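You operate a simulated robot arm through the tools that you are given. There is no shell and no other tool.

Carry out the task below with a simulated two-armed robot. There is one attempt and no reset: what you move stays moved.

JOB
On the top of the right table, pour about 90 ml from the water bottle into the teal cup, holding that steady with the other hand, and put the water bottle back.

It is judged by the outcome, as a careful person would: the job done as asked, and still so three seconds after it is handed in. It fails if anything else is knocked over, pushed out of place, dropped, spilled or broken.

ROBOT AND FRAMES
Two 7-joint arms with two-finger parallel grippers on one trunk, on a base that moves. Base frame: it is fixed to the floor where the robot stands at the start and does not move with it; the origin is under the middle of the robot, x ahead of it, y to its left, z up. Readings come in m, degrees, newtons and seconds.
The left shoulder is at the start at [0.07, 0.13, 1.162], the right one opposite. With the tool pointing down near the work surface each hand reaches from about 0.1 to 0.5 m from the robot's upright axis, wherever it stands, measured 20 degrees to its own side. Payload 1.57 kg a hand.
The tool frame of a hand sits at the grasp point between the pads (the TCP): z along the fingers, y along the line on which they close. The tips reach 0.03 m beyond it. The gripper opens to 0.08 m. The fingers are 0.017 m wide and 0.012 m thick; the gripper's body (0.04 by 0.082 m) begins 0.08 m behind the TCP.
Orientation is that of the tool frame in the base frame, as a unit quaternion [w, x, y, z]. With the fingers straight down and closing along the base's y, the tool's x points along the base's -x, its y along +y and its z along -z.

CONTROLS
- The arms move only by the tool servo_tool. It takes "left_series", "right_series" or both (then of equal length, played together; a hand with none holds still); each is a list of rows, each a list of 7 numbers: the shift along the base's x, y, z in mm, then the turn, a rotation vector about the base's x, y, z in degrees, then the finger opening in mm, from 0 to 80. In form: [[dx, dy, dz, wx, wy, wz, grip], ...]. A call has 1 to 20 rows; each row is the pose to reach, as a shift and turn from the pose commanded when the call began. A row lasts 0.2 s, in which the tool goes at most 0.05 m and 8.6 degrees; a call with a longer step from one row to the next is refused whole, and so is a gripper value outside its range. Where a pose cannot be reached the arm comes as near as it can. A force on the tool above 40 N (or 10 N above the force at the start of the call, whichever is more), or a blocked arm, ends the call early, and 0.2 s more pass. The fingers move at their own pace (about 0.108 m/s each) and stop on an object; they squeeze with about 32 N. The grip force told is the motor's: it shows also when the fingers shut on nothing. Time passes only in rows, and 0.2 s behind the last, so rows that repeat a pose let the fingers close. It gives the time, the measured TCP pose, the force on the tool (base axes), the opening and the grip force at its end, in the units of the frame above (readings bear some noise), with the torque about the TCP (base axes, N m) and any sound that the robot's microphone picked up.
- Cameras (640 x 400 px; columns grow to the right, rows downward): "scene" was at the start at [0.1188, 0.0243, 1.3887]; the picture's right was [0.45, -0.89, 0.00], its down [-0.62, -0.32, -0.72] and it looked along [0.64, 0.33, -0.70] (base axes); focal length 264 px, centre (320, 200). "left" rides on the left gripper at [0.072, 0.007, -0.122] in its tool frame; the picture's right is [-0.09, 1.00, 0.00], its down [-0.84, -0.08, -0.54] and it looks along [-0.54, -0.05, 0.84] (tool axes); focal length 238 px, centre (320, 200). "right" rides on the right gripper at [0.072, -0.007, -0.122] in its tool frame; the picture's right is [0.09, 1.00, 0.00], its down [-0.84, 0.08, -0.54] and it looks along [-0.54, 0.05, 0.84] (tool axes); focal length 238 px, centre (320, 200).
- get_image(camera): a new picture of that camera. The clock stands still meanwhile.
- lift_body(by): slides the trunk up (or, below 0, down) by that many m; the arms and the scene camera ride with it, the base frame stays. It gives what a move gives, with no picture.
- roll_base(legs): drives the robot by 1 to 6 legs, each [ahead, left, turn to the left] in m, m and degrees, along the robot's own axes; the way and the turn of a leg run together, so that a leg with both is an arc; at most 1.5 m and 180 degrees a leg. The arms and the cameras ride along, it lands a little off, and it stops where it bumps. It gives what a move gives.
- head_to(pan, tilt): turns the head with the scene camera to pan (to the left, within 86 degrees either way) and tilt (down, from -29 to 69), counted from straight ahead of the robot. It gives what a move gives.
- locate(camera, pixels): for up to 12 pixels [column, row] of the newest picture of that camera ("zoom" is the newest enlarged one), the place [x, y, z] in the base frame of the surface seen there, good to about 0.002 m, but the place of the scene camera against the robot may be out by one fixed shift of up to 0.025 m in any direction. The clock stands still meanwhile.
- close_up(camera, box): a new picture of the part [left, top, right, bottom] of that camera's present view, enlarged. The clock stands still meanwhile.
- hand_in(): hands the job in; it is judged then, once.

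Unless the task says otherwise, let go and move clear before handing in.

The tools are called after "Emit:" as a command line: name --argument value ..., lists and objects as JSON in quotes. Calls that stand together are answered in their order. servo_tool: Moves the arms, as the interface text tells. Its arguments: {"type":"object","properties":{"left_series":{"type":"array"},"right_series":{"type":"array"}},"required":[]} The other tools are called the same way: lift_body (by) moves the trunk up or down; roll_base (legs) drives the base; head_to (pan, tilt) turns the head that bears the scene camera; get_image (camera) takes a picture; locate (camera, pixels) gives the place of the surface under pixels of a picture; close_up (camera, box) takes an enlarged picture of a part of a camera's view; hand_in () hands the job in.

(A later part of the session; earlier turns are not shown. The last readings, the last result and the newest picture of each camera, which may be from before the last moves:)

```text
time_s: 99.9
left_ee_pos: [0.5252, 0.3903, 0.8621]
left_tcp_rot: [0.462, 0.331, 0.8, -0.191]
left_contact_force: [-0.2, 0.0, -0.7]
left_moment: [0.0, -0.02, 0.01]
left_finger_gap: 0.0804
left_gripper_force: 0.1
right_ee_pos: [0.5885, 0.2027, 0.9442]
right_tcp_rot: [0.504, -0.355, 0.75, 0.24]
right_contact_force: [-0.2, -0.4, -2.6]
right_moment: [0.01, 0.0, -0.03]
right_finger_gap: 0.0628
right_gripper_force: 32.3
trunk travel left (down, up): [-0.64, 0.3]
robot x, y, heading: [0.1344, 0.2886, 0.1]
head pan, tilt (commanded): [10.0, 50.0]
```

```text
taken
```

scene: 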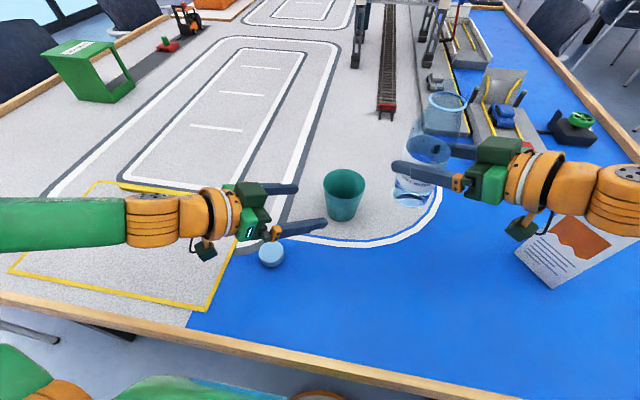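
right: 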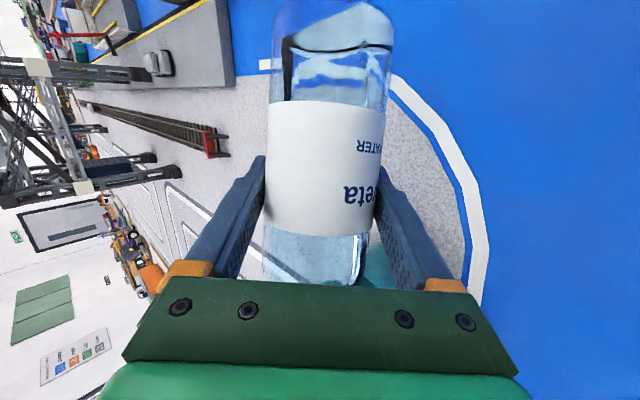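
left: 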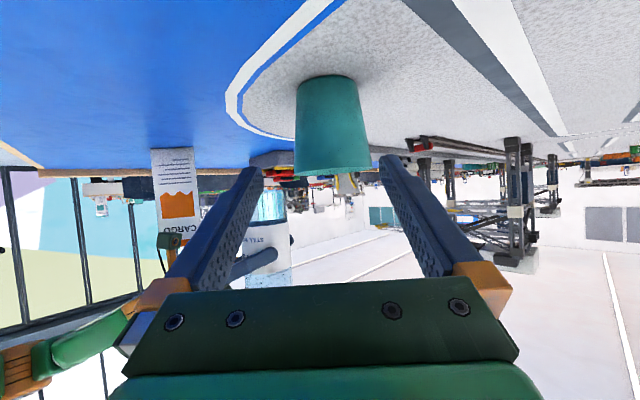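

The flatter pose is held with no warning. But at 30° slope the left camera housing would end up just over the loose cap at (0.477,0.435), so I'll use 38°, which keeps it about 1.6 cm above the cap, and line up again.

Emit:
servo_tool --left_series '[[9, -10, 0, 2.83, 2.83, 0, 80], [17.4, -19.8, -2.4, 5.66, 5.66, 0, 80], [17.4, -19.8, -2.4, 5.66, 5.66, 0, 80]]'

Emit:
servo_tool --left_series '[[11.1, -11.1, -12.3, 0, 0, 0, 80], [22.3, -22.3, -24.6, 0, 0, 0, 80], [33.4, -33.4, -37, 0, 0, 0, 80], [44.6, -44.6, -49.3, 0, 0, 0, 80], [44.6, -44.6, -49.3, 0, 0, 0, 80]]'

Emit:
get_image --camera "left"

Emit:
close_up --camera "scene" --box '[160, 130, 440, 300]'

```text
time_s: 100.7
left_ee_pos: [0.5428, 0.3701, 0.8621]
left_tcp_rot: [0.406, 0.344, 0.83, -0.168]
left_contact_force: [-0.3, -0.1, 0.0]
left_moment: [0.02, -0.01, -0.01]
left_finger_gap: 0.08
left_gripper_force: 0.1
right_ee_pos: [0.5892, 0.2022, 0.9445]
right_tcp_rot: [0.504, -0.355, 0.75, 0.24]
right_contact_force: [0.7, 0.6, -2.7]
right_moment: [-0.02, 0.0, -0.03]
right_finger_gap: 0.0628
right_gripper_force: 32.6
trunk travel left (down, up): [-0.64, 0.3]
robot x, y, heading: [0.1292, 0.2891, 0.5]
head pan, tilt (commanded): [10.0, 50.0]
```

```text
time_s: 101.9
left_ee_pos: [0.5878, 0.3253, 0.8118]
left_tcp_rot: [0.405, 0.345, 0.83, -0.167]
left_contact_force: [-0.5, 0.3, 0.6]
left_moment: [-0.01, 0.01, -0.04]
left_finger_gap: 0.0801
left_gripper_force: 0.1
right_ee_pos: [0.5875, 0.2022, 0.9438]
right_tcp_rot: [0.504, -0.355, 0.75, 0.24]
right_contact_force: [0.0, -1.0, -1.9]
right_moment: [0.0, 0.03, 0.02]
right_finger_gap: 0.0629
right_gripper_force: 31.9
trunk travel left (down, up): [-0.64, 0.3]
robot x, y, heading: [0.1363, 0.2863, 0.3]
head pan, tilt (commanded): [10.0, 50.0]
```

```text
taken
```

left: 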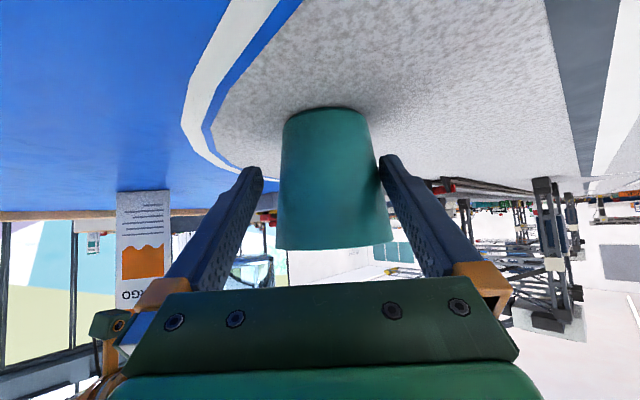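

```text
2.29 times, centred on (300, 215) of scene
```

zoom: 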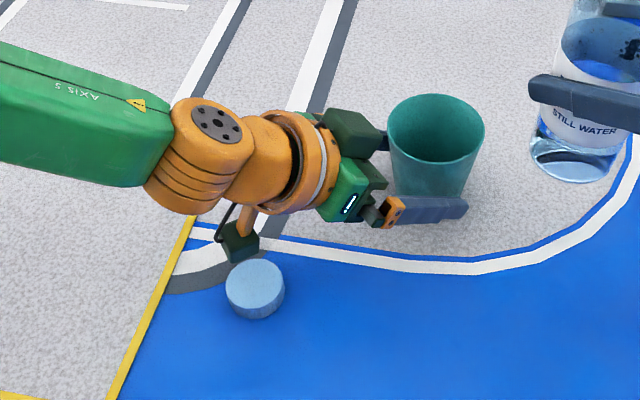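

This pose is reached without warning, but the cup now sits to the right in the left view (body columns 281–378, where fingers centre on 321), so it may have been nudged a few mm earlier. I'll locate it again before going on.

Emit:
locate --camera "left" --pixels '[[330, 200], [300, 200], [360, 200], [330, 160], [305, 160], [355, 160], [330, 130], [310, 130], [350, 130], [282, 235], [388, 235]]'

Emit:
locate --camera "zoom" --pixels '[[389, 125], [484, 130], [435, 95], [440, 160], [400, 105], [470, 105], [430, 120], [258, 265], [238, 240]]'

```text
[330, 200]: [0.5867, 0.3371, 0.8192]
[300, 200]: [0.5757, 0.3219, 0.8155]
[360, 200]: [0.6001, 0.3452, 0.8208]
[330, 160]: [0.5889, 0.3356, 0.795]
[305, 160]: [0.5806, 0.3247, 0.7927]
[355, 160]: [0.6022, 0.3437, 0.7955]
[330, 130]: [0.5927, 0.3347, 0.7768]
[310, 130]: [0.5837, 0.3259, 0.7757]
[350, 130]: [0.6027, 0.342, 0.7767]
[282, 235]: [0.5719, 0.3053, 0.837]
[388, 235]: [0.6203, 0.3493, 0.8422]
```

```text
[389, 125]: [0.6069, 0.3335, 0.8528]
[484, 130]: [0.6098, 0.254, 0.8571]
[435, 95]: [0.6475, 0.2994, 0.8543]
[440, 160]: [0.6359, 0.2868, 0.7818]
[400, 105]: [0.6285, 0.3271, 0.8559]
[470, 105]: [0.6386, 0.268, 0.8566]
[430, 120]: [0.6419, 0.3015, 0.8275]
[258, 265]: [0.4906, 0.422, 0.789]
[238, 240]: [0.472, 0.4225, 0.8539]
```

The cup is now at about (0.611,0.3105), so an earlier stalled approach nudged it roughly 13 mm; it is still upright. I'll shift the left hand 6 mm sideways to centre on it, then advance the rest of the way.

Emit:
servo_tool --left_series '[[2.1, 2.1, 0, 0, 0, 0, 80], [4.2, 4.2, 0, 0, 0, 0, 80], [4.2, 4.2, 0, 0, 0, 0, 80]]'

Emit:
get_image --camera "left"

Emit:
locate --camera "left" --pixels '[[320, 200], [295, 200], [350, 200], [320, 160], [300, 160], [345, 160]]'

```text
time_s: 102.7
left_ee_pos: [0.5917, 0.3289, 0.811]
left_tcp_rot: [0.405, 0.344, 0.83, -0.167]
left_contact_force: [0.5, 0.2, 0.4]
left_moment: [0.02, -0.05, -0.01]
left_finger_gap: 0.0799
left_gripper_force: 0.1
right_ee_pos: [0.5884, 0.2018, 0.9438]
right_tcp_rot: [0.504, -0.355, 0.75, 0.241]
right_contact_force: [-0.6, 0.2, -2.6]
right_moment: [-0.01, -0.01, 0.04]
right_finger_gap: 0.0628
right_gripper_force: 32.3
trunk travel left (down, up): [-0.64, 0.3]
robot x, y, heading: [0.1314, 0.2899, 0.1]
head pan, tilt (commanded): [10.0, 50.0]
```

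```text
taken
```

left: 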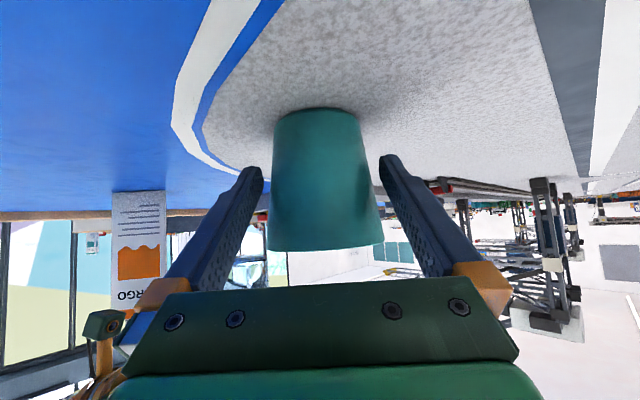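

```text
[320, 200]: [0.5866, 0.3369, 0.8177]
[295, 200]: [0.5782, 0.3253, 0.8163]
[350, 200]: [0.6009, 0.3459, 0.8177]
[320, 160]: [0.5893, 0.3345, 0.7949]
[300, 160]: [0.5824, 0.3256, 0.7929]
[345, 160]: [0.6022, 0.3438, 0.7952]
```

The cup is centred now (body columns 272–375). I'll advance the last 27 mm and see whether the pose is reached.

Emit:
servo_tool --left_series '[[6.4, -6.2, -4, 0, 0, 0, 80], [12.8, -12.3, -8, 0, 0, 0, 80], [19.3, -18.4, -12, 0, 0, 0, 80], [19.3, -18.4, -12, 0, 0, 0, 80]]'

Emit:
get_image --camera "left"

Emit:
close_up --camera "scene" --box '[160, 130, 440, 300]'

```text
time_s: 103.7
left_ee_pos: [0.5979, 0.329, 0.814]
left_tcp_rot: [0.404, 0.345, 0.831, -0.167]
left_contact_force: [0.8, -0.6, 0.7]
left_moment: [0.01, 0.0, 0.0]
left_finger_gap: 0.0799
left_gripper_force: 0.0
left hand out of reach, approached as far as the arm can: row 1, 2, 3, 4
right_ee_pos: [0.5885, 0.2019, 0.944]
right_tcp_rot: [0.503, -0.356, 0.75, 0.241]
right_contact_force: [0.4, -0.4, -2.4]
right_moment: [0.02, -0.02, -0.03]
right_finger_gap: 0.0629
right_gripper_force: 31.6
trunk travel left (down, up): [-0.64, 0.3]
robot x, y, heading: [0.1334, 0.2927, 0.5]
head pan, tilt (commanded): [10.0, 50.0]
```

```text
taken
```

left: 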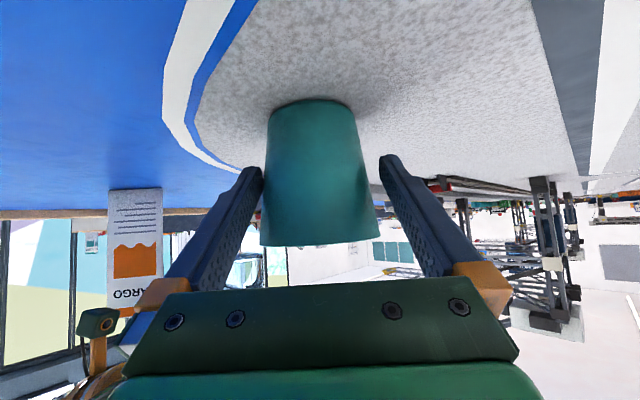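

```text
2.29 times, centred on (300, 215) of scene
```

zoom: 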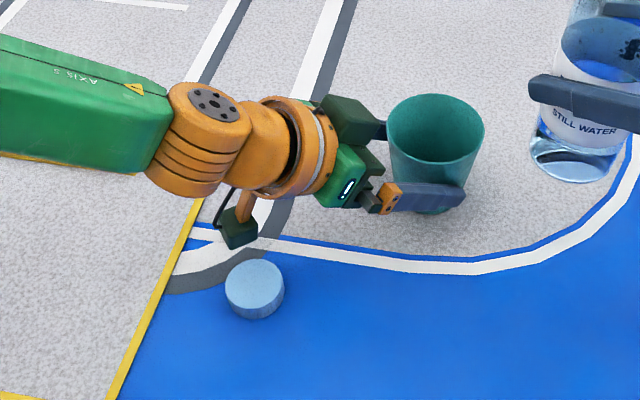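

The left hand cannot get far enough inward from this stance, while the right hand needs more tilt than the other stance gave. With the bottle held upright, I can use the free left arm as a mirror image in open air to find out where a full tilt is possible. First I'll back the left hand out from the cup.

Emit:
servo_tool --left_series '[[-11, 11, 12.5, 0, 0, 0, 80], [-22, 22, 25, 0, 0, 0, 80], [-33, 33, 37, 0, 0, 0, 80], [-45, 45, 50, 0, 0, 0, 80], [-56, 60, 70, 0, 0, 0, 80], [-66, 80, 90, 0, 0, 0, 80]]' --right_series '[[0, -5, 0, 0, 0, 0, 20], [-3, -12, 0, 0, 0, 0, 20], [-8, -20, 0, 0, 0, 0, 20], [-14, -28, 0, 0, 0, 0, 20], [-18, -34, 0, 0, 0, 0, 20], [-20, -36, 0, 0, 0, 0, 20]]'

Emit:
lift_body --by 0.16

Emit:
get_image --camera "scene"

```text
time_s: 105.1
left_ee_pos: [0.5303, 0.4091, 0.9061]
left_tcp_rot: [0.405, 0.344, 0.83, -0.167]
left_contact_force: [0.6, 0.8, 0.2]
left_moment: [-0.01, 0.02, -0.01]
left_finger_gap: 0.08
left_gripper_force: 0.1
right_ee_pos: [0.5862, 0.1893, 0.932]
right_tcp_rot: [0.506, -0.354, 0.749, 0.24]
right_contact_force: [0.6, 0.2, -2.4]
right_moment: [0.01, -0.04, -0.01]
right_finger_gap: 0.0627
right_gripper_force: 31.9
right hand out of reach, approached as far as the arm can: row 2, 3, 4, 5, 6
trunk travel left (down, up): [-0.64, 0.3]
robot x, y, heading: [0.1304, 0.2892, 0.6]
head pan, tilt (commanded): [10.0, 50.0]
```

```text
time_s: 107.0
left_ee_pos: [0.5311, 0.4081, 1.0655]
left_tcp_rot: [0.405, 0.345, 0.83, -0.168]
left_contact_force: [0.4, -0.6, 0.4]
left_moment: [0.01, -0.03, 0.02]
left_finger_gap: 0.08
left_gripper_force: 0.1
right_ee_pos: [0.586, 0.1886, 1.0903]
right_tcp_rot: [0.505, -0.354, 0.749, 0.24]
right_contact_force: [0.4, -0.8, -2.7]
right_moment: [0.0, -0.01, -0.01]
right_finger_gap: 0.0629
right_gripper_force: 32.3
trunk travel left (down, up): [-0.8, 0.14]
robot x, y, heading: [0.1319, 0.2899, 0.3]
head pan, tilt (commanded): [10.0, 50.0]
```

```text
taken
```

scene: 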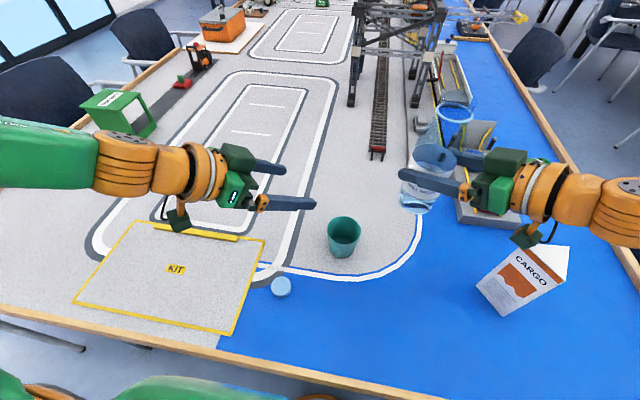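

The trunk is back up, with the bottle held upright at (0.586,0.189,1.090) and the cup untouched. I'll set the left hand to the mirror image of the bottle pose (yaw −50°, slope 22°) at the mirror of a stance with base y≈0.26.

Emit:
servo_tool --left_series '[[20, -13, 0, -3, -2.7, -1.2, 80], [40, -26, 0, -5.9, -5.4, -2.4, 80], [60, -40, 0, -8.9, -8.1, -3.6, 80], [81, -53.5, -5, -11.8, -10.75, -4.84, 80], [81, -53.5, -5, -11.8, -10.75, -4.84, 80]]'

Emit:
servo_tool --left_series '[[0, 0, -1, 7.64, -0.67, 0, 80], [0, 0, -2, 15.3, -1.33, 0, 80], [0, 0, -4, 22.9, -2, 0, 80], [0, 0, -6, 30.6, -2.67, 0, 80], [0, 0, -8, 38.2, -3.33, 0, 80], [0, 0, -10, 45.8, -4, 0, 80], [0, 0, -12, 53.5, -4.67, 0, 80], [0, 0, -14, 61.1, -5.33, 0, 80], [0, 0, -16, 68.8, -6, 0, 80], [0, 0, -18, 76.4, -6.67, 0, 80], [0, 0, -18, 84, -7.33, 0, 80], [0, 0, -18, 91.6, -8, 0, 80], [0, 0, -18, 91.6, -8, 0, 80]]'

```text
time_s: 108.2
left_ee_pos: [0.6119, 0.353, 1.0634]
left_tcp_rot: [0.507, 0.349, 0.752, -0.235]
left_contact_force: [0.8, 0.3, 0.2]
left_moment: [-0.05, 0.03, 0.02]
left_finger_gap: 0.0798
left_gripper_force: 0.0
right_ee_pos: [0.5865, 0.189, 1.0906]
right_tcp_rot: [0.505, -0.354, 0.749, 0.241]
right_contact_force: [-0.6, -0.1, -1.4]
right_moment: [-0.01, -0.02, 0.0]
right_finger_gap: 0.0628
right_gripper_force: 32.2
trunk travel left (down, up): [-0.8, 0.14]
robot x, y, heading: [0.1314, 0.2885, 0.4]
head pan, tilt (commanded): [10.0, 50.0]
```

```text
time_s: 111.0
left_ee_pos: [0.5818, 0.4533, 1.0616]
left_tcp_rot: [0.148, 0.621, 0.66, 0.396]
left_contact_force: [-0.2, 0.0, -0.2]
left_moment: [-0.01, -0.02, 0.0]
left_finger_gap: 0.0801
left_gripper_force: 0.0
left hand out of reach, approached as far as the arm can: row 3, 7, 8, 9, 10, 11, 12, 13
right_ee_pos: [0.5865, 0.1885, 1.0912]
right_tcp_rot: [0.505, -0.354, 0.749, 0.241]
right_contact_force: [-0.4, 0.1, -2.0]
right_moment: [-0.02, 0.01, 0.01]
right_finger_gap: 0.0629
right_gripper_force: 32.5
trunk travel left (down, up): [-0.8, 0.14]
robot x, y, heading: [0.133, 0.2934, -0.0]
head pan, tilt (commanded): [10.0, 50.0]
```

The mirrored left arm ran out of reach from about 50° and slid outward, unlike the right arm, so the elbow's branch clearly matters. I'll look at both arms' elbows now.

Emit:
head_to --pan 40 --tilt 35

Emit:
get_image --camera "scene"

Emit:
head_to --pan -40 --tilt 35

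Emit:
get_image --camera "scene"

```text
time_s: 111.9
left_ee_pos: [0.5817, 0.4535, 1.0618]
left_tcp_rot: [0.149, 0.622, 0.659, 0.397]
left_contact_force: [-0.1, 0.2, -0.4]
left_moment: [0.01, 0.0, -0.01]
left_finger_gap: 0.08
left_gripper_force: 0.1
right_ee_pos: [0.5866, 0.1886, 1.0905]
right_tcp_rot: [0.505, -0.355, 0.749, 0.241]
right_contact_force: [-0.4, -0.1, -2.8]
right_moment: [0.0, 0.0, -0.04]
right_finger_gap: 0.0626
right_gripper_force: 31.5
trunk travel left (down, up): [-0.8, 0.14]
robot x, y, heading: [0.1294, 0.2894, 0.5]
head pan, tilt (commanded): [40.0, 35.0]
```

```text
taken
```

scene: 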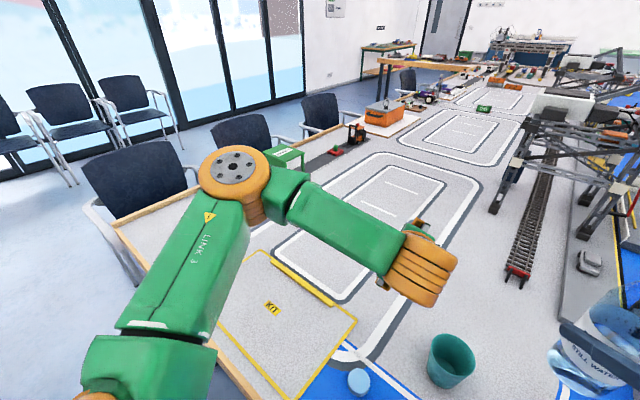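

```text
time_s: 113.5
left_ee_pos: [0.5823, 0.4539, 1.0613]
left_tcp_rot: [0.149, 0.621, 0.66, 0.396]
left_contact_force: [0.3, 0.4, 0.1]
left_moment: [0.0, 0.02, -0.01]
left_finger_gap: 0.0801
left_gripper_force: 0.1
right_ee_pos: [0.5856, 0.1896, 1.0904]
right_tcp_rot: [0.505, -0.355, 0.749, 0.241]
right_contact_force: [0.1, 0.5, -2.1]
right_moment: [-0.01, -0.04, 0.06]
right_finger_gap: 0.0627
right_gripper_force: 32.0
trunk travel left (down, up): [-0.8, 0.14]
robot x, y, heading: [0.1312, 0.2878, 0.3]
head pan, tilt (commanded): [-40.0, 35.0]
```

```text
taken
```

scene: 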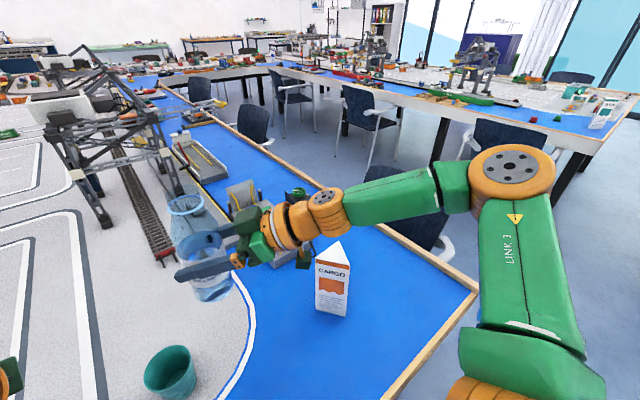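

Both elbows are swung out level with the shoulders. I'll locate the right elbow and wrist in this picture to work out the link geometry properly.

Emit:
locate --camera "scene" --pixels '[[510, 165], [323, 196], [345, 205], [400, 190], [440, 185], [520, 250], [540, 320], [290, 225], [270, 245], [240, 260], [500, 190]]'

```text
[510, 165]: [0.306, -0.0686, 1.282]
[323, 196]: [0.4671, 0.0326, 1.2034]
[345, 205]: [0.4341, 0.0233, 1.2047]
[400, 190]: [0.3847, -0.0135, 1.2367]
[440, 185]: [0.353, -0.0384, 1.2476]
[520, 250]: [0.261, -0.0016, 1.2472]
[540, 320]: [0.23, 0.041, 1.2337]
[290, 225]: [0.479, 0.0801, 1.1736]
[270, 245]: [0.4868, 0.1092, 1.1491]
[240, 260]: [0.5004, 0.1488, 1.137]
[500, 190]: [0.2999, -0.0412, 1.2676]
```

I'll put the bottle back where it came from before exploring further, so nothing is at risk. First I'll turn the left hand back to a neutral pose away from the cup, and move the base back to the stance where the bottle was picked up.

Emit:
servo_tool --left_series '[[-5, 3, 5, -8, 1.2, 1.3, 80], [-10, 6, 10, -16, 2.4, 2.6, 80], [-15, 9, 15, -24, 3.6, 3.8, 80], [-20, 12, 20, -32, 4.9, 5.1, 80], [-25, 15, 25, -40, 6.1, 6.4, 80], [-30, 18, 30, -48, 7.3, 7.7, 80], [-35, 21, 35, -56, 8.5, 9, 80], [-40, 24, 40, -64, 9.7, 10.2, 80], [-45, 27, 45, -72, 10.9, 11.5, 80], [-50, 30, 50, -79.9, 12.15, 12.8, 80], [-50, 30, 50, -79.9, 12.15, 12.8, 80]]'

Emit:
roll_base --legs '[[-0.016, -0.062, 0]]'

Emit:
head_to --pan 0 --tilt 50

Emit:
get_image --camera "scene"

```text
time_s: 115.8
left_ee_pos: [0.5336, 0.4836, 1.113]
left_tcp_rot: [0.405, 0.344, 0.83, -0.167]
left_contact_force: [0.4, 0.0, 0.0]
left_moment: [0.0, -0.01, 0.02]
left_finger_gap: 0.0802
left_gripper_force: 0.1
right_ee_pos: [0.5862, 0.1878, 1.09]
right_tcp_rot: [0.504, -0.355, 0.749, 0.242]
right_contact_force: [-0.8, 0.1, -1.4]
right_moment: [0.0, 0.01, 0.0]
right_finger_gap: 0.0628
right_gripper_force: 32.1
trunk travel left (down, up): [-0.8, 0.14]
robot x, y, heading: [0.1323, 0.2882, 0.4]
head pan, tilt (commanded): [-40.0, 35.0]
```

```text
time_s: 116.8
left_ee_pos: [0.5197, 0.4306, 1.1107]
left_tcp_rot: [0.405, 0.344, 0.83, -0.17]
left_contact_force: [0.4, 0.8, -0.6]
left_moment: [-0.02, -0.02, -0.03]
left_finger_gap: 0.0801
left_gripper_force: 0.0
right_ee_pos: [0.5731, 0.1341, 1.0907]
right_tcp_rot: [0.503, -0.356, 0.751, 0.238]
right_contact_force: [-0.7, 1.1, -1.9]
right_moment: [-0.02, 0.04, 0.0]
right_finger_gap: 0.0627
right_gripper_force: 32.3
trunk travel left (down, up): [-0.8, 0.14]
robot x, y, heading: [0.1175, 0.2294, 0.3]
head pan, tilt (commanded): [-40.0, 35.0]
```

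```text
time_s: 117.9
left_ee_pos: [0.5184, 0.4236, 1.112]
left_tcp_rot: [0.405, 0.344, 0.83, -0.167]
left_contact_force: [-0.1, -1.1, 0.0]
left_moment: [0.0, 0.01, 0.01]
left_finger_gap: 0.0799
left_gripper_force: 0.1
right_ee_pos: [0.5716, 0.1284, 1.0901]
right_tcp_rot: [0.505, -0.354, 0.749, 0.24]
right_contact_force: [-0.1, -0.2, -1.6]
right_moment: [0.02, 0.02, 0.03]
right_finger_gap: 0.0626
right_gripper_force: 31.8
trunk travel left (down, up): [-0.8, 0.14]
robot x, y, heading: [0.1195, 0.224, 0.6]
head pan, tilt (commanded): [0.0, 50.0]
```

```text
taken
```

scene: 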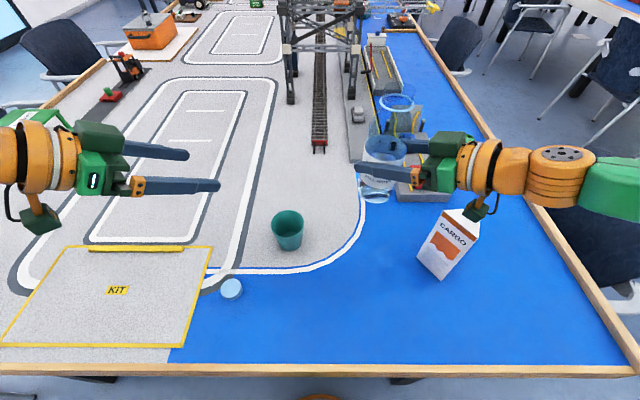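

The base is back at the pick-up stance, and the cup, cap and box are all in place. I'll carry the bottle upright to above its original spot and then lower the trunk as before.

Emit:
servo_tool --right_series '[[-6, 2, -2, 0, 0, 0, 20], [-18, 5, -6, 0, 0, 0, 20], [-33, 10, -12, 0, 0, 0, 20], [-50, 15, -18, 0, 0, 0, 20], [-66, 20, -24, 0, 0, 0, 20], [-80, 24, -29, 0, 0, 0, 20], [-89, 26, -32, 0, 0, 0, 20], [-92, 27, -33, 0, 0, 0, 20], [-92, 27, -33, 0, 0, 0, 20]]'

Emit:
get_image --camera "scene"

```text
time_s: 119.9
left_ee_pos: [0.5179, 0.424, 1.1122]
left_tcp_rot: [0.404, 0.346, 0.83, -0.167]
left_contact_force: [0.2, -0.7, 0.0]
left_moment: [0.0, 0.0, 0.0]
left_finger_gap: 0.0799
left_gripper_force: 0.0
right_ee_pos: [0.4799, 0.1542, 1.0573]
right_tcp_rot: [0.505, -0.354, 0.75, 0.24]
right_contact_force: [-0.6, 0.8, -2.3]
right_moment: [0.01, -0.04, -0.01]
right_finger_gap: 0.0626
right_gripper_force: 31.9
right hand out of reach, approached as far as the arm can: row 2, 3
trunk travel left (down, up): [-0.8, 0.14]
robot x, y, heading: [0.121, 0.2298, 0.2]
head pan, tilt (commanded): [0.0, 50.0]
```

```text
taken
```

scene: 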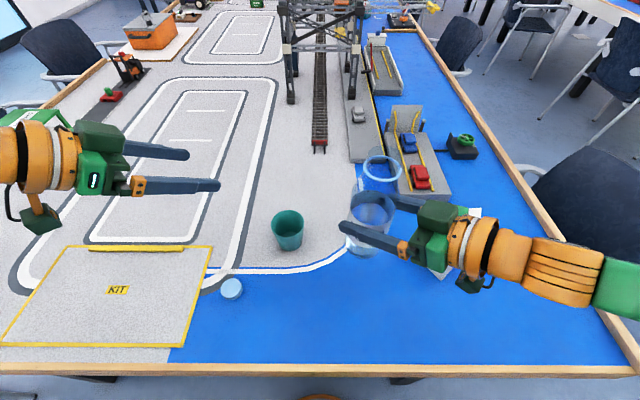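

The bottle hangs above its spot at (0.480,0.154,1.057). I'll make a 1.2° roll correction so it is exactly upright as when grasped, plus a small y trim, then lower the trunk 0.16 m; that leaves its base about 50 mm above the table.

Emit:
servo_tool --right_series '[[0, 0.5, 0, -0.8, -0.96, 0, 20], [0, 1, 0, -0.8, -0.96, 0, 20], [0, 1, 0, -0.8, -0.96, 0, 20]]'

Emit:
lift_body --by -0.16

Emit:
get_image --camera "right"

Emit:
close_up --camera "scene" --box '[280, 150, 480, 300]'

```text
time_s: 120.7
left_ee_pos: [0.5199, 0.423, 1.1126]
left_tcp_rot: [0.404, 0.345, 0.83, -0.168]
left_contact_force: [-0.7, -0.7, -0.5]
left_moment: [0.02, 0.03, 0.0]
left_finger_gap: 0.0801
left_gripper_force: 0.1
right_ee_pos: [0.4807, 0.156, 1.0582]
right_tcp_rot: [0.509, -0.36, 0.746, 0.233]
right_contact_force: [-0.2, 0.5, -1.9]
right_moment: [0.02, -0.01, -0.02]
right_finger_gap: 0.0626
right_gripper_force: 32.0
trunk travel left (down, up): [-0.8, 0.14]
robot x, y, heading: [0.1162, 0.2282, 0.1]
head pan, tilt (commanded): [0.0, 50.0]
```

```text
time_s: 122.5
left_ee_pos: [0.5165, 0.4241, 0.9525]
left_tcp_rot: [0.404, 0.345, 0.83, -0.168]
left_contact_force: [-0.6, -0.8, -0.3]
left_moment: [0.0, 0.01, 0.01]
left_finger_gap: 0.0803
left_gripper_force: 0.1
right_ee_pos: [0.4809, 0.1567, 0.8974]
right_tcp_rot: [0.508, -0.36, 0.747, 0.233]
right_contact_force: [0.7, 0.6, -2.3]
right_moment: [0.0, -0.03, -0.01]
right_finger_gap: 0.0626
right_gripper_force: 32.3
trunk travel left (down, up): [-0.64, 0.3]
robot x, y, heading: [0.1173, 0.2294, 0.3]
head pan, tilt (commanded): [0.0, 50.0]
```

```text
taken
```

right: 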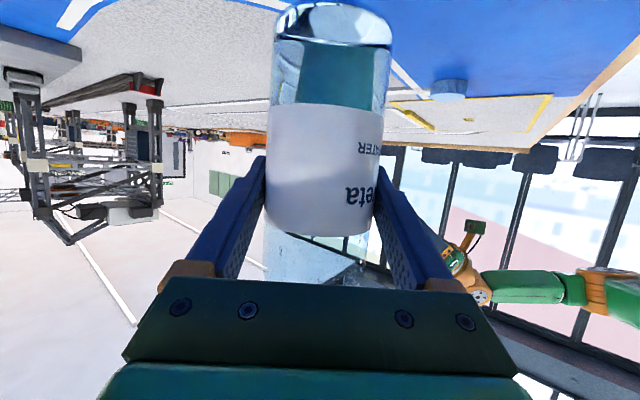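

```text
2.67 times, centred on (380, 225) of scene
```

zoom: 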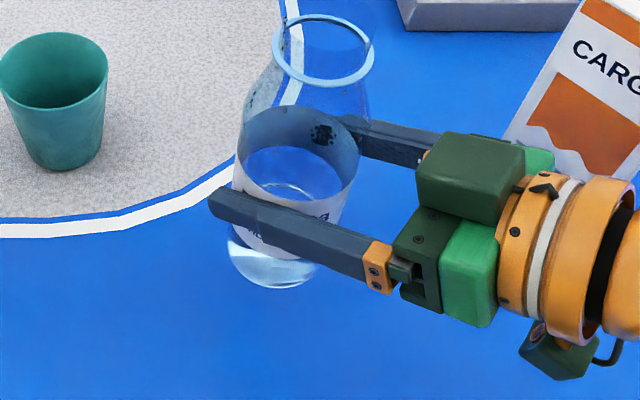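

The bottle is upright 50 mm above its old spot. I'll lower it gently the last 50 mm.

Emit:
servo_tool --right_series '[[-0.6, -0.5, -7, 0, 0, 0, 20], [-1.2, -1, -15, 0, 0, 0, 20], [-1.2, -1, -24, 0, 0, 0, 20], [-1.2, -1, -33, 0, 0, 0, 20], [-1.2, -1, -40, 0, 0, 0, 20], [-1.2, -1, -44, 0, 0, 0, 20], [-1.2, -1, -46.5, 0, 0, 0, 20], [-1.2, -1, -48, 0, 0, 0, 20], [-1.2, -1, -49, 0, 0, 0, 20], [-1.2, -1, -49.5, 0, 0, 0, 20], [-1.2, -1, -49.5, 0, 0, 0, 20]]'

Emit:
close_up --camera "scene" --box '[280, 150, 480, 300]'

```text
time_s: 124.9
left_ee_pos: [0.5175, 0.4247, 0.9513]
left_tcp_rot: [0.404, 0.345, 0.831, -0.168]
left_contact_force: [-0.2, 0.0, 0.3]
left_moment: [0.0, -0.01, -0.01]
left_finger_gap: 0.0798
left_gripper_force: 0.1
right_ee_pos: [0.4802, 0.1541, 0.8487]
right_tcp_rot: [0.509, -0.36, 0.747, 0.233]
right_contact_force: [1.0, 0.2, -3.4]
right_moment: [-0.01, 0.0, -0.01]
right_finger_gap: 0.0628
right_gripper_force: 32.2
trunk travel left (down, up): [-0.64, 0.3]
robot x, y, heading: [0.1177, 0.2324, 0.4]
head pan, tilt (commanded): [0.0, 50.0]
```

```text
2.67 times, centred on (380, 225) of scene
```

zoom: 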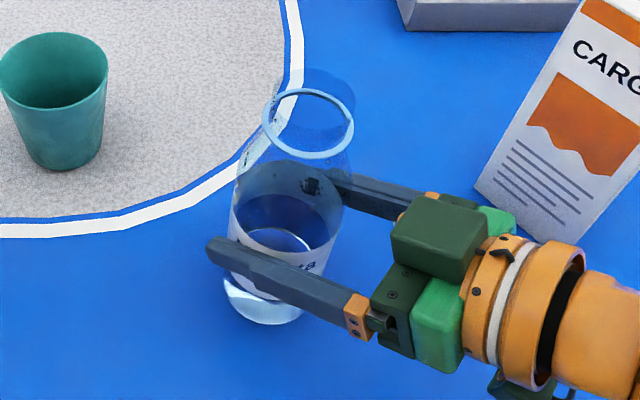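

The force still shows the full weight (−3.4 N), so the bottle is just short of the table. I'll lower in sub-millimetre steps.

Emit:
servo_tool --right_series '[[0, 0, -0.7, 0, 0, 0, 20], [0, 0, -1.4, 0, 0, 0, 20], [0, 0, -1.4, 0, 0, 0, 20]]'

Emit:
servo_tool --right_series '[[0, 0, -0.5, 0, 0, 0, 20], [0, 0, -1, 0, 0, 0, 20], [0, 0, -1, 0, 0, 0, 20]]'

```text
time_s: 125.7
left_ee_pos: [0.5186, 0.4241, 0.953]
left_tcp_rot: [0.404, 0.345, 0.831, -0.167]
left_contact_force: [0.0, 0.0, 0.3]
left_moment: [0.03, 0.0, 0.0]
left_finger_gap: 0.0798
left_gripper_force: 0.0
right_ee_pos: [0.4788, 0.1533, 0.8479]
right_tcp_rot: [0.508, -0.361, 0.746, 0.233]
right_contact_force: [0.6, -0.5, -0.3]
right_moment: [-0.02, 0.04, 0.02]
right_finger_gap: 0.0622
right_gripper_force: 32.2
trunk travel left (down, up): [-0.64, 0.3]
robot x, y, heading: [0.1161, 0.2276, 0.4]
head pan, tilt (commanded): [0.0, 50.0]
```

```text
time_s: 126.5
left_ee_pos: [0.5172, 0.4232, 0.9529]
left_tcp_rot: [0.405, 0.345, 0.83, -0.167]
left_contact_force: [0.0, 0.8, -0.2]
left_moment: [0.03, 0.01, -0.01]
left_finger_gap: 0.08
left_gripper_force: 0.0
right_ee_pos: [0.4782, 0.1552, 0.8474]
right_tcp_rot: [0.51, -0.361, 0.745, 0.233]
right_contact_force: [2.9, -1.9, 11.9]
right_moment: [-0.14, -0.04, -0.01]
right_finger_gap: 0.0625
right_gripper_force: 32.0
trunk travel left (down, up): [-0.64, 0.3]
robot x, y, heading: [0.119, 0.2287, 0.4]
head pan, tilt (commanded): [0.0, 50.0]
```

Contact is made, now pressing with about 12 N. I'll ease up 0.8 mm and then open the fingers slowly.

Emit:
servo_tool --right_series '[[0, 0, 0.5, 0, 0, 0, 20], [0, 0, 0.8, 0, 0, 0, 20], [0, 0, 0.8, 0, 0, 0, 20], [0, 0, 0.8, 0, 0, 0, 64], [0, 0, 0.8, 0, 0, 0, 68], [0, 0, 0.8, 0, 0, 0, 74], [0, 0, 0.8, 0, 0, 0, 80], [0, 0, 0.8, 0, 0, 0, 80], [0, 0, 0.8, 0, 0, 0, 80]]'

Emit:
get_image --camera "right"

Emit:
close_up --camera "scene" --box '[280, 150, 480, 300]'

```text
time_s: 128.5
left_ee_pos: [0.5167, 0.4234, 0.9527]
left_tcp_rot: [0.405, 0.345, 0.83, -0.168]
left_contact_force: [-1.0, -0.4, 0.1]
left_moment: [0.0, -0.02, 0.0]
left_finger_gap: 0.0799
left_gripper_force: 0.0
right_ee_pos: [0.478, 0.1545, 0.8461]
right_tcp_rot: [0.508, -0.361, 0.746, 0.233]
right_contact_force: [0.0, 1.0, -0.8]
right_moment: [-0.02, 0.01, -0.02]
right_finger_gap: 0.0801
right_gripper_force: 0.1
trunk travel left (down, up): [-0.64, 0.3]
robot x, y, heading: [0.1185, 0.2308, 0.2]
head pan, tilt (commanded): [0.0, 50.0]
```

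```text
taken
```

right: 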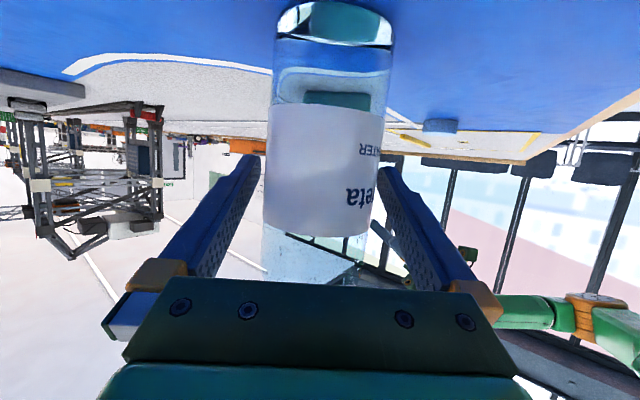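

```text
2.67 times, centred on (380, 225) of scene
```

zoom: 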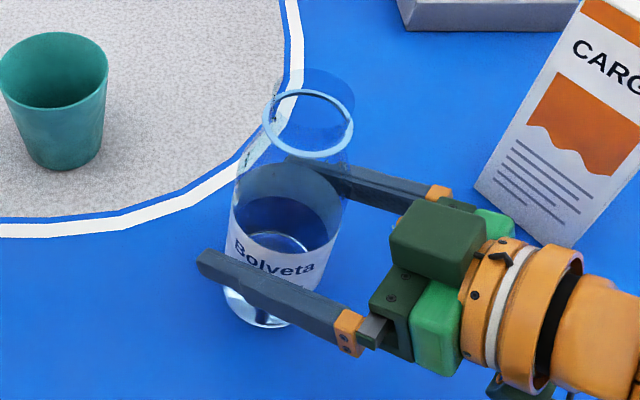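

The bottle stands freely at its original spot with the fingers open around it. Analysis suggests the forearm roll is the limiting joint, and that moving forward while tilting lets the elbow swing up. I'll raise the trunk, lifting the open hand straight off the bottle, and dry-run that combined motion without the bottle.

Emit:
lift_body --by 0.16

Emit:
servo_tool --right_series '[[0, 0, 25, 0, 0, 0, 62], [0, 0, 50, 0, 0, 0, 62], [0, 0, 50, 0, 0, 0, 62]]'

Emit:
get_image --camera "scene"

```text
time_s: 130.4
left_ee_pos: [0.5187, 0.4234, 1.112]
left_tcp_rot: [0.404, 0.346, 0.83, -0.168]
left_contact_force: [-0.5, 1.0, -0.7]
left_moment: [0.03, 0.01, -0.02]
left_finger_gap: 0.0798
left_gripper_force: 0.0
right_ee_pos: [0.4783, 0.155, 1.0057]
right_tcp_rot: [0.509, -0.36, 0.747, 0.233]
right_contact_force: [0.3, -0.3, -0.7]
right_moment: [0.01, 0.01, -0.04]
right_finger_gap: 0.0801
right_gripper_force: 0.0
trunk travel left (down, up): [-0.8, 0.14]
robot x, y, heading: [0.1197, 0.2254, 0.5]
head pan, tilt (commanded): [0.0, 50.0]
```

```text
time_s: 131.2
left_ee_pos: [0.518, 0.4233, 1.1113]
left_tcp_rot: [0.404, 0.345, 0.83, -0.167]
left_contact_force: [-0.4, 0.1, 0.1]
left_moment: [-0.01, -0.03, 0.05]
left_finger_gap: 0.0799
left_gripper_force: 0.1
right_ee_pos: [0.479, 0.1548, 1.0571]
right_tcp_rot: [0.507, -0.361, 0.747, 0.233]
right_contact_force: [0.7, 0.3, 0.3]
right_moment: [0.01, -0.01, -0.01]
right_finger_gap: 0.0619
right_gripper_force: 0.0
trunk travel left (down, up): [-0.8, 0.14]
robot x, y, heading: [0.1227, 0.2263, 0.4]
head pan, tilt (commanded): [0.0, 50.0]
```

```text
taken
```

scene: 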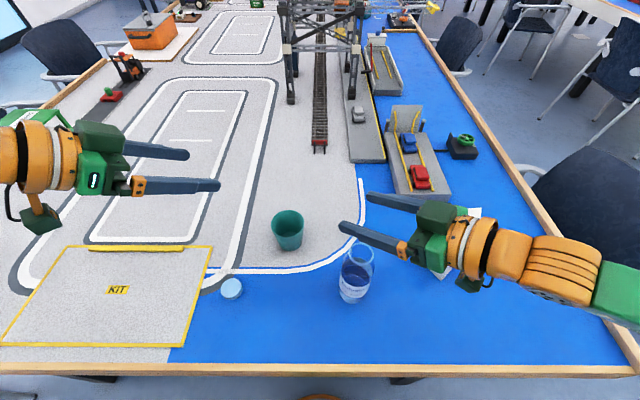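

The bottle stands as before, and the empty right hand is above it. Now the dry run: moving forward 142 mm and left 35 mm while tilting to 88°, at raised height.

Emit:
servo_tool --right_series '[[11.9, 3, 0, -7.3, -0.64, 0, 62], [23.8, 5.9, 0, -14.6, -1.28, 0, 62], [35.6, 8.9, 0, -21.9, -1.91, 0, 62], [47.5, 11.8, -1, -29.2, -2.55, 0, 62], [59.4, 14.8, -2, -36.5, -3.19, 0, 62], [71.3, 17.8, -3, -43.8, -3.83, 0, 62], [83.1, 20.7, -4, -51.1, -4.47, 0, 62], [95, 23.7, -6, -58.4, -5.1, 0, 62], [106.9, 26.6, -8, -65.7, -5.74, 0, 62], [118.8, 29.6, -9, -73, -6.38, 0, 62], [130.6, 32.5, -11, -80.3, -7.02, 0, 62], [142.5, 35.5, -12, -87.6, -7.66, 0, 62], [142.5, 35.5, -12, -87.6, -7.66, 0, 62]]'

Emit:
get_image --camera "scene"

```text
time_s: 134.0
left_ee_pos: [0.5168, 0.4252, 1.114]
left_tcp_rot: [0.405, 0.345, 0.83, -0.167]
left_contact_force: [0.1, -0.4, -0.3]
left_moment: [-0.01, 0.0, -0.03]
left_finger_gap: 0.0802
left_gripper_force: 0.0
right_ee_pos: [0.6025, 0.1652, 1.0434]
right_tcp_rot: [0.193, -0.625, 0.681, -0.328]
right_contact_force: [-0.6, 0.9, 0.1]
right_moment: [0.02, 0.03, 0.0]
right_finger_gap: 0.0619
right_gripper_force: 0.1
right hand out of reach, approached as far as the arm can: row 11, 12, 13
trunk travel left (down, up): [-0.8, 0.14]
robot x, y, heading: [0.1158, 0.2287, 0.1]
head pan, tilt (commanded): [0.0, 50.0]
```

```text
taken
```

scene: 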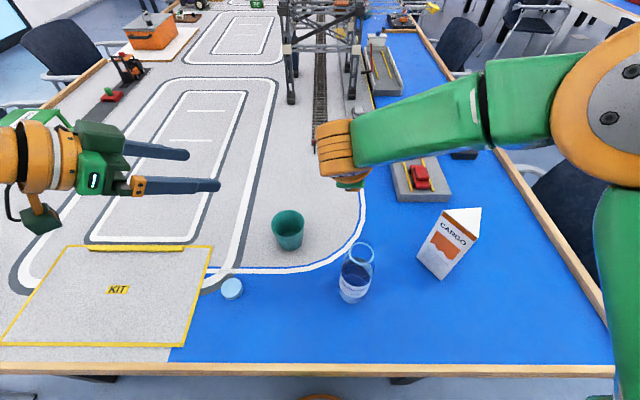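

This time it reached about 82.5° before stalling. The geometry says the arm is too folded: standing further back would straighten it and relax this limit for both hands. I'll back the base up 5.5 cm, bring the right hand upright over the bottle again, and repeat the dry run.

Emit:
roll_base --legs '[[-0.055, 0, 0]]'

Emit:
servo_tool --right_series '[[-6, -1, 2, 7.4, 0.7, -0.1, 62], [-12, -2, 4, 14.8, 1.4, -0.2, 62], [-18, -3, 6, 22.2, 2.1, -0.3, 62], [-25, -4, 8, 29.6, 2.8, -0.4, 62], [-31, -5, 9, 37, 3.5, -0.5, 62], [-37, -5, 10, 44.5, 4.2, -0.7, 62], [-43, -6, 11, 51.9, 4.9, -0.8, 62], [-50, -7, 12, 59.3, 5.6, -0.9, 62], [-56, -8, 13, 66.7, 6.3, -1, 62], [-62, -9, 14, 74.1, 7, -1.1, 62], [-68.5, -10, 14, 81.5, 7.7, -1.2, 62], [-68.5, -10, 14, 81.5, 7.7, -1.2, 62]]'

Emit:
get_image --camera "scene"

```text
time_s: 134.9
left_ee_pos: [0.4687, 0.4235, 1.1096]
left_tcp_rot: [0.402, 0.343, 0.832, -0.168]
left_contact_force: [0.1, 0.4, -0.2]
left_moment: [0.02, 0.02, -0.02]
left_finger_gap: 0.0799
left_gripper_force: 0.0
right_ee_pos: [0.5542, 0.1651, 1.0407]
right_tcp_rot: [0.19, -0.627, 0.681, -0.326]
right_contact_force: [-0.4, 1.1, -0.2]
right_moment: [0.02, 0.05, -0.03]
right_finger_gap: 0.0621
right_gripper_force: 0.1
trunk travel left (down, up): [-0.8, 0.14]
robot x, y, heading: [0.0629, 0.2306, 0.2]
head pan, tilt (commanded): [0.0, 50.0]
```

```text
time_s: 137.5
left_ee_pos: [0.4633, 0.4251, 1.1131]
left_tcp_rot: [0.404, 0.345, 0.831, -0.167]
left_contact_force: [-0.9, 1.1, -0.1]
left_moment: [0.01, 0.01, 0.0]
left_finger_gap: 0.0803
left_gripper_force: 0.0
right_ee_pos: [0.4796, 0.1549, 1.0574]
right_tcp_rot: [0.509, -0.36, 0.746, 0.234]
right_contact_force: [0.0, 0.9, 0.0]
right_moment: [0.02, -0.02, 0.01]
right_finger_gap: 0.0623
right_gripper_force: 0.0
trunk travel left (down, up): [-0.8, 0.14]
robot x, y, heading: [0.0631, 0.2261, 0.6]
head pan, tilt (commanded): [0.0, 50.0]
```

```text
taken
```

scene: 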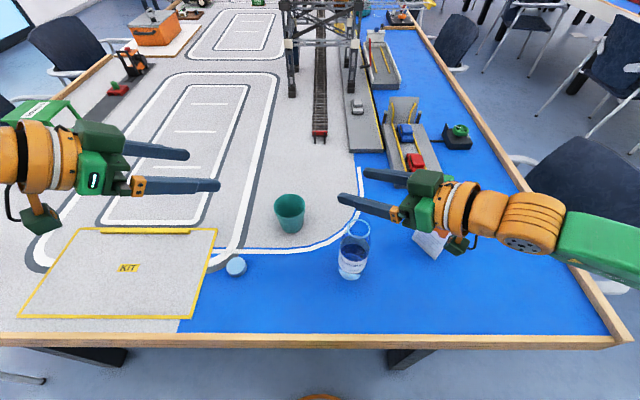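

From the new stance at (0.063,0.228), the hand is upright over the bottle again. Now I'll repeat the dry run, aiming for 92°.

Emit:
servo_tool --right_series '[[11, 2.7, 0, -7.05, -0.62, 0, 62], [22, 5.4, 0, -14.1, -1.23, 0, 62], [33, 8.2, 0, -21.2, -1.85, 0, 62], [44, 11, -1, -28.2, -2.46, 0, 62], [55, 13.7, -2, -35.3, -3.08, 0, 62], [66, 16.4, -3, -42.3, -3.7, 0, 62], [77, 19.1, -4, -49.4, -4.3, 0, 62], [88, 21.9, -6, -56.4, -4.93, 0, 62], [99, 24.6, -8, -63.4, -5.54, 0, 62], [110, 27.4, -9, -70.5, -6.16, 0, 62], [121, 30, -10, -77.5, -6.77, 0, 62], [132, 33, -11, -84.6, -7.4, 0, 62], [142, 35.5, -12, -91.6, -8, 0, 62], [142, 35.5, -12, -91.6, -8, 0, 62]]'

Emit:
get_image --camera "scene"

```text
time_s: 140.5
left_ee_pos: [0.4657, 0.4197, 1.1125]
left_tcp_rot: [0.403, 0.346, 0.831, -0.166]
left_contact_force: [0.6, -0.4, -1.1]
left_moment: [0.05, -0.02, 0.04]
left_finger_gap: 0.0799
left_gripper_force: 0.0
right_ee_pos: [0.5542, 0.1438, 1.0288]
right_tcp_rot: [0.153, -0.625, 0.66, -0.388]
right_contact_force: [0.0, -0.9, -0.6]
right_moment: [0.0, 0.01, 0.02]
right_finger_gap: 0.0617
right_gripper_force: 0.0
right hand out of reach, approached as far as the arm can: row 9, 10, 11, 12, 13, 14
trunk travel left (down, up): [-0.8, 0.14]
robot x, y, heading: [0.0619, 0.2254, 0.3]
head pan, tilt (commanded): [0.0, 50.0]
```

```text
taken
```

scene: 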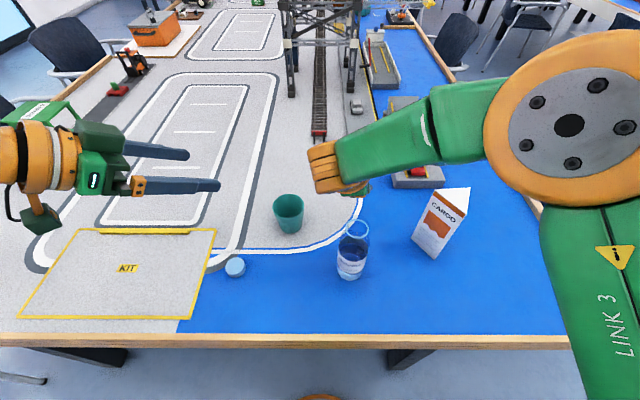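

At this distance the hand reached the full 92° tilt but stopped short at (0.554,0.144), i.e. about 0.49 m ahead of the robot. So a base near (0.147,0.266) should suit both hands: right TCP about 0.475 ahead, and cup 0.045 left of centre. I'll drive there and test.

Emit:
roll_base --legs '[[0.0845, 0.039, 0]]'

Emit:
servo_tool --right_series '[[-8, 3, 4, 0, 0, 0, 62], [-17, 7, 8, 0, 0, 0, 62], [-17, 7, 8, 0, 0, 0, 62]]'

Emit:
get_image --camera "scene"

```text
time_s: 141.6
left_ee_pos: [0.5441, 0.462, 1.1147]
left_tcp_rot: [0.406, 0.346, 0.829, -0.167]
left_contact_force: [-0.4, 0.5, 0.0]
left_moment: [0.03, 0.0, 0.05]
left_finger_gap: 0.08
left_gripper_force: 0.1
right_ee_pos: [0.6347, 0.1857, 1.0321]
right_tcp_rot: [0.154, -0.624, 0.66, -0.389]
right_contact_force: [0.0, -0.7, 0.3]
right_moment: [0.0, -0.02, 0.01]
right_finger_gap: 0.0622
right_gripper_force: 0.0
trunk travel left (down, up): [-0.8, 0.14]
robot x, y, heading: [0.147, 0.2691, 0.4]
head pan, tilt (commanded): [0.0, 50.0]
```

```text
time_s: 142.4
left_ee_pos: [0.5486, 0.4627, 1.1117]
left_tcp_rot: [0.405, 0.345, 0.83, -0.168]
left_contact_force: [0.0, -0.2, 0.0]
left_moment: [-0.04, 0.0, 0.04]
left_finger_gap: 0.0802
left_gripper_force: 0.0
right_ee_pos: [0.6212, 0.1929, 1.0376]
right_tcp_rot: [0.153, -0.625, 0.659, -0.388]
right_contact_force: [-0.7, -0.3, -0.8]
right_moment: [0.0, 0.04, -0.02]
right_finger_gap: 0.062
right_gripper_force: 0.1
trunk travel left (down, up): [-0.8, 0.14]
robot x, y, heading: [0.144, 0.2682, 0.6]
head pan, tilt (commanded): [0.0, 50.0]
```

```text
taken
```

scene: 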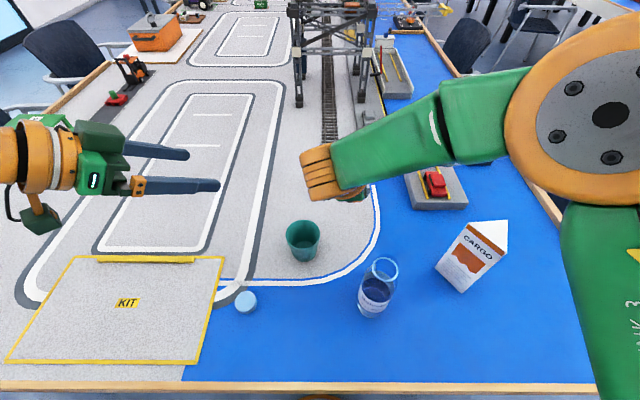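

The right hand holds a 92° tilt at (0.621,0.193,1.038) from this stance with no warning. I'll now dry-run the path from an upright start in this stance: back to upright at (0.51,0.196,1.058), then forward into the tilt again.

Emit:
servo_tool --right_series '[[-8, 0, 2, 7.05, 0.62, 0, 62], [-17, 0, 4, 14.1, 1.23, 0, 62], [-26, 0, 6, 21.2, 1.85, 0, 62], [-34, 0, 8, 28.2, 2.46, 0, 62], [-43, 1, 10, 35.3, 3.08, 0, 62], [-52, 1, 12, 42.3, 3.7, 0, 62], [-60, 1, 14, 49.4, 4.3, 0, 62], [-69, 1, 16, 56.4, 4.93, 0, 62], [-77, 2, 17, 63.4, 5.54, 0, 62], [-86, 2, 18, 70.5, 6.16, 0, 62], [-94, 2, 19, 77.5, 6.77, 0, 62], [-103, 2.5, 20, 84.6, 7.4, 0, 62], [-111.7, 2.7, 20, 91.6, 8, 0, 62], [-111.7, 2.7, 20, 91.6, 8, 0, 62]]'

Emit:
servo_tool --right_series '[[8, 0, 0, -7.05, -0.62, 0, 62], [17, 0, 0, -14.1, -1.23, 0, 62], [26, 0, 0, -21.2, -1.85, 0, 62], [34, 0, -1, -28.2, -2.46, 0, 62], [43, -1, -2, -35.3, -3.08, 0, 62], [52, -1, -4, -42.3, -3.7, 0, 62], [60, -1, -6, -49.4, -4.3, 0, 62], [69, -1, -9, -56.4, -4.93, 0, 62], [77, -2, -12, -63.4, -5.54, 0, 62], [86, -2, -15, -70.5, -6.16, 0, 62], [94, -2, -17, -77.5, -6.77, 0, 62], [103, -2.5, -19, -84.6, -7.4, 0, 62], [111.7, -2.7, -20, -91.6, -8, 0, 62], [111.7, -2.7, -20, -91.6, -8, 0, 62]]'

```text
time_s: 145.4
left_ee_pos: [0.5476, 0.4619, 1.1126]
left_tcp_rot: [0.404, 0.346, 0.83, -0.168]
left_contact_force: [-0.3, 0.0, -0.4]
left_moment: [0.03, 0.01, -0.03]
left_finger_gap: 0.0801
left_gripper_force: 0.0
right_ee_pos: [0.5099, 0.1953, 1.0576]
right_tcp_rot: [0.513, -0.35, 0.745, 0.243]
right_contact_force: [-0.5, -0.5, 1.0]
right_moment: [0.01, -0.02, -0.03]
right_finger_gap: 0.0621
right_gripper_force: 0.1
trunk travel left (down, up): [-0.8, 0.14]
robot x, y, heading: [0.1506, 0.2657, 0.2]
head pan, tilt (commanded): [0.0, 50.0]
```

```text
time_s: 148.4
left_ee_pos: [0.5467, 0.4621, 1.1135]
left_tcp_rot: [0.404, 0.345, 0.83, -0.167]
left_contact_force: [0.7, -1.4, -0.3]
left_moment: [-0.01, 0.01, 0.0]
left_finger_gap: 0.08
left_gripper_force: 0.0
right_ee_pos: [0.6197, 0.1932, 1.0366]
right_tcp_rot: [0.153, -0.624, 0.659, -0.39]
right_contact_force: [-0.2, 0.2, 0.3]
right_moment: [0.0, 0.01, -0.01]
right_finger_gap: 0.0618
right_gripper_force: 0.1
trunk travel left (down, up): [-0.8, 0.14]
robot x, y, heading: [0.1459, 0.2699, 0.2]
head pan, tilt (commanded): [0.0, 50.0]
```

Both directions ran without any reach warning. Now I'll lower the trunk 0.16 m with the right hand left in its tilted pose (no bottle), and test whether the left hand reaches the cup from this stance.

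Emit:
lift_body --by -0.16

Emit:
servo_tool --left_series '[[0, -20, -10, 0, 0, 0, 80], [-1, -42, -30, 0, 0, 0, 80], [-2, -64, -55, 0, 0, 0, 80], [-3, -84.5, -75, 0, 0, 0, 80], [-3, -84.5, -75, 0, 0, 0, 80]]'

Emit:
get_image --camera "left"

Emit:
get_image --camera "scene"

```text
time_s: 150.3
left_ee_pos: [0.5471, 0.4623, 0.9528]
left_tcp_rot: [0.404, 0.345, 0.83, -0.168]
left_contact_force: [0.2, -0.8, 0.0]
left_moment: [-0.03, 0.0, -0.02]
left_finger_gap: 0.0798
left_gripper_force: 0.0
right_ee_pos: [0.6206, 0.1946, 0.8768]
right_tcp_rot: [0.152, -0.624, 0.66, -0.389]
right_contact_force: [-0.2, -0.5, 1.4]
right_moment: [0.01, 0.02, 0.01]
right_finger_gap: 0.062
right_gripper_force: 0.1
trunk travel left (down, up): [-0.64, 0.3]
robot x, y, heading: [0.1468, 0.2663, 0.2]
head pan, tilt (commanded): [0.0, 50.0]
```

```text
time_s: 151.5
left_ee_pos: [0.5438, 0.3766, 0.8765]
left_tcp_rot: [0.404, 0.345, 0.83, -0.167]
left_contact_force: [-0.2, 0.0, 0.0]
left_moment: [0.0, -0.02, -0.02]
left_finger_gap: 0.0801
left_gripper_force: 0.0
right_ee_pos: [0.6191, 0.1944, 0.8769]
right_tcp_rot: [0.153, -0.624, 0.66, -0.388]
right_contact_force: [-0.8, 0.2, -0.2]
right_moment: [0.02, 0.05, -0.02]
right_finger_gap: 0.0621
right_gripper_force: 0.0
trunk travel left (down, up): [-0.64, 0.3]
robot x, y, heading: [0.1449, 0.2694, 0.1]
head pan, tilt (commanded): [0.0, 50.0]
```

```text
taken
```

left: 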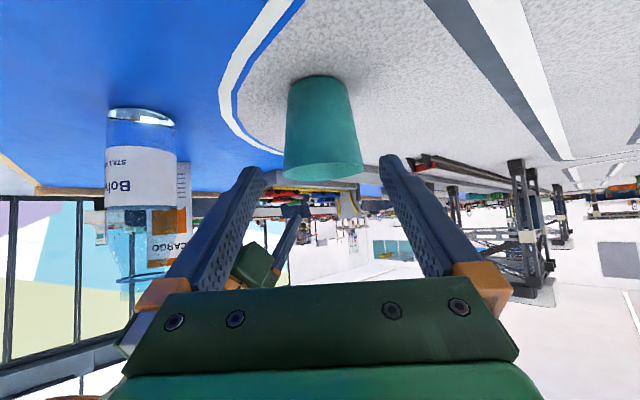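

```text
taken
```

scene: 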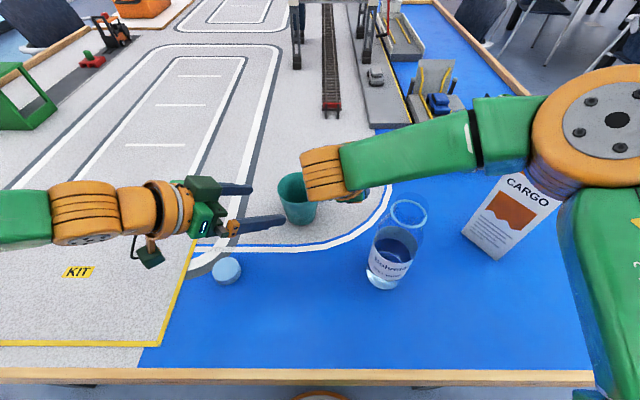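

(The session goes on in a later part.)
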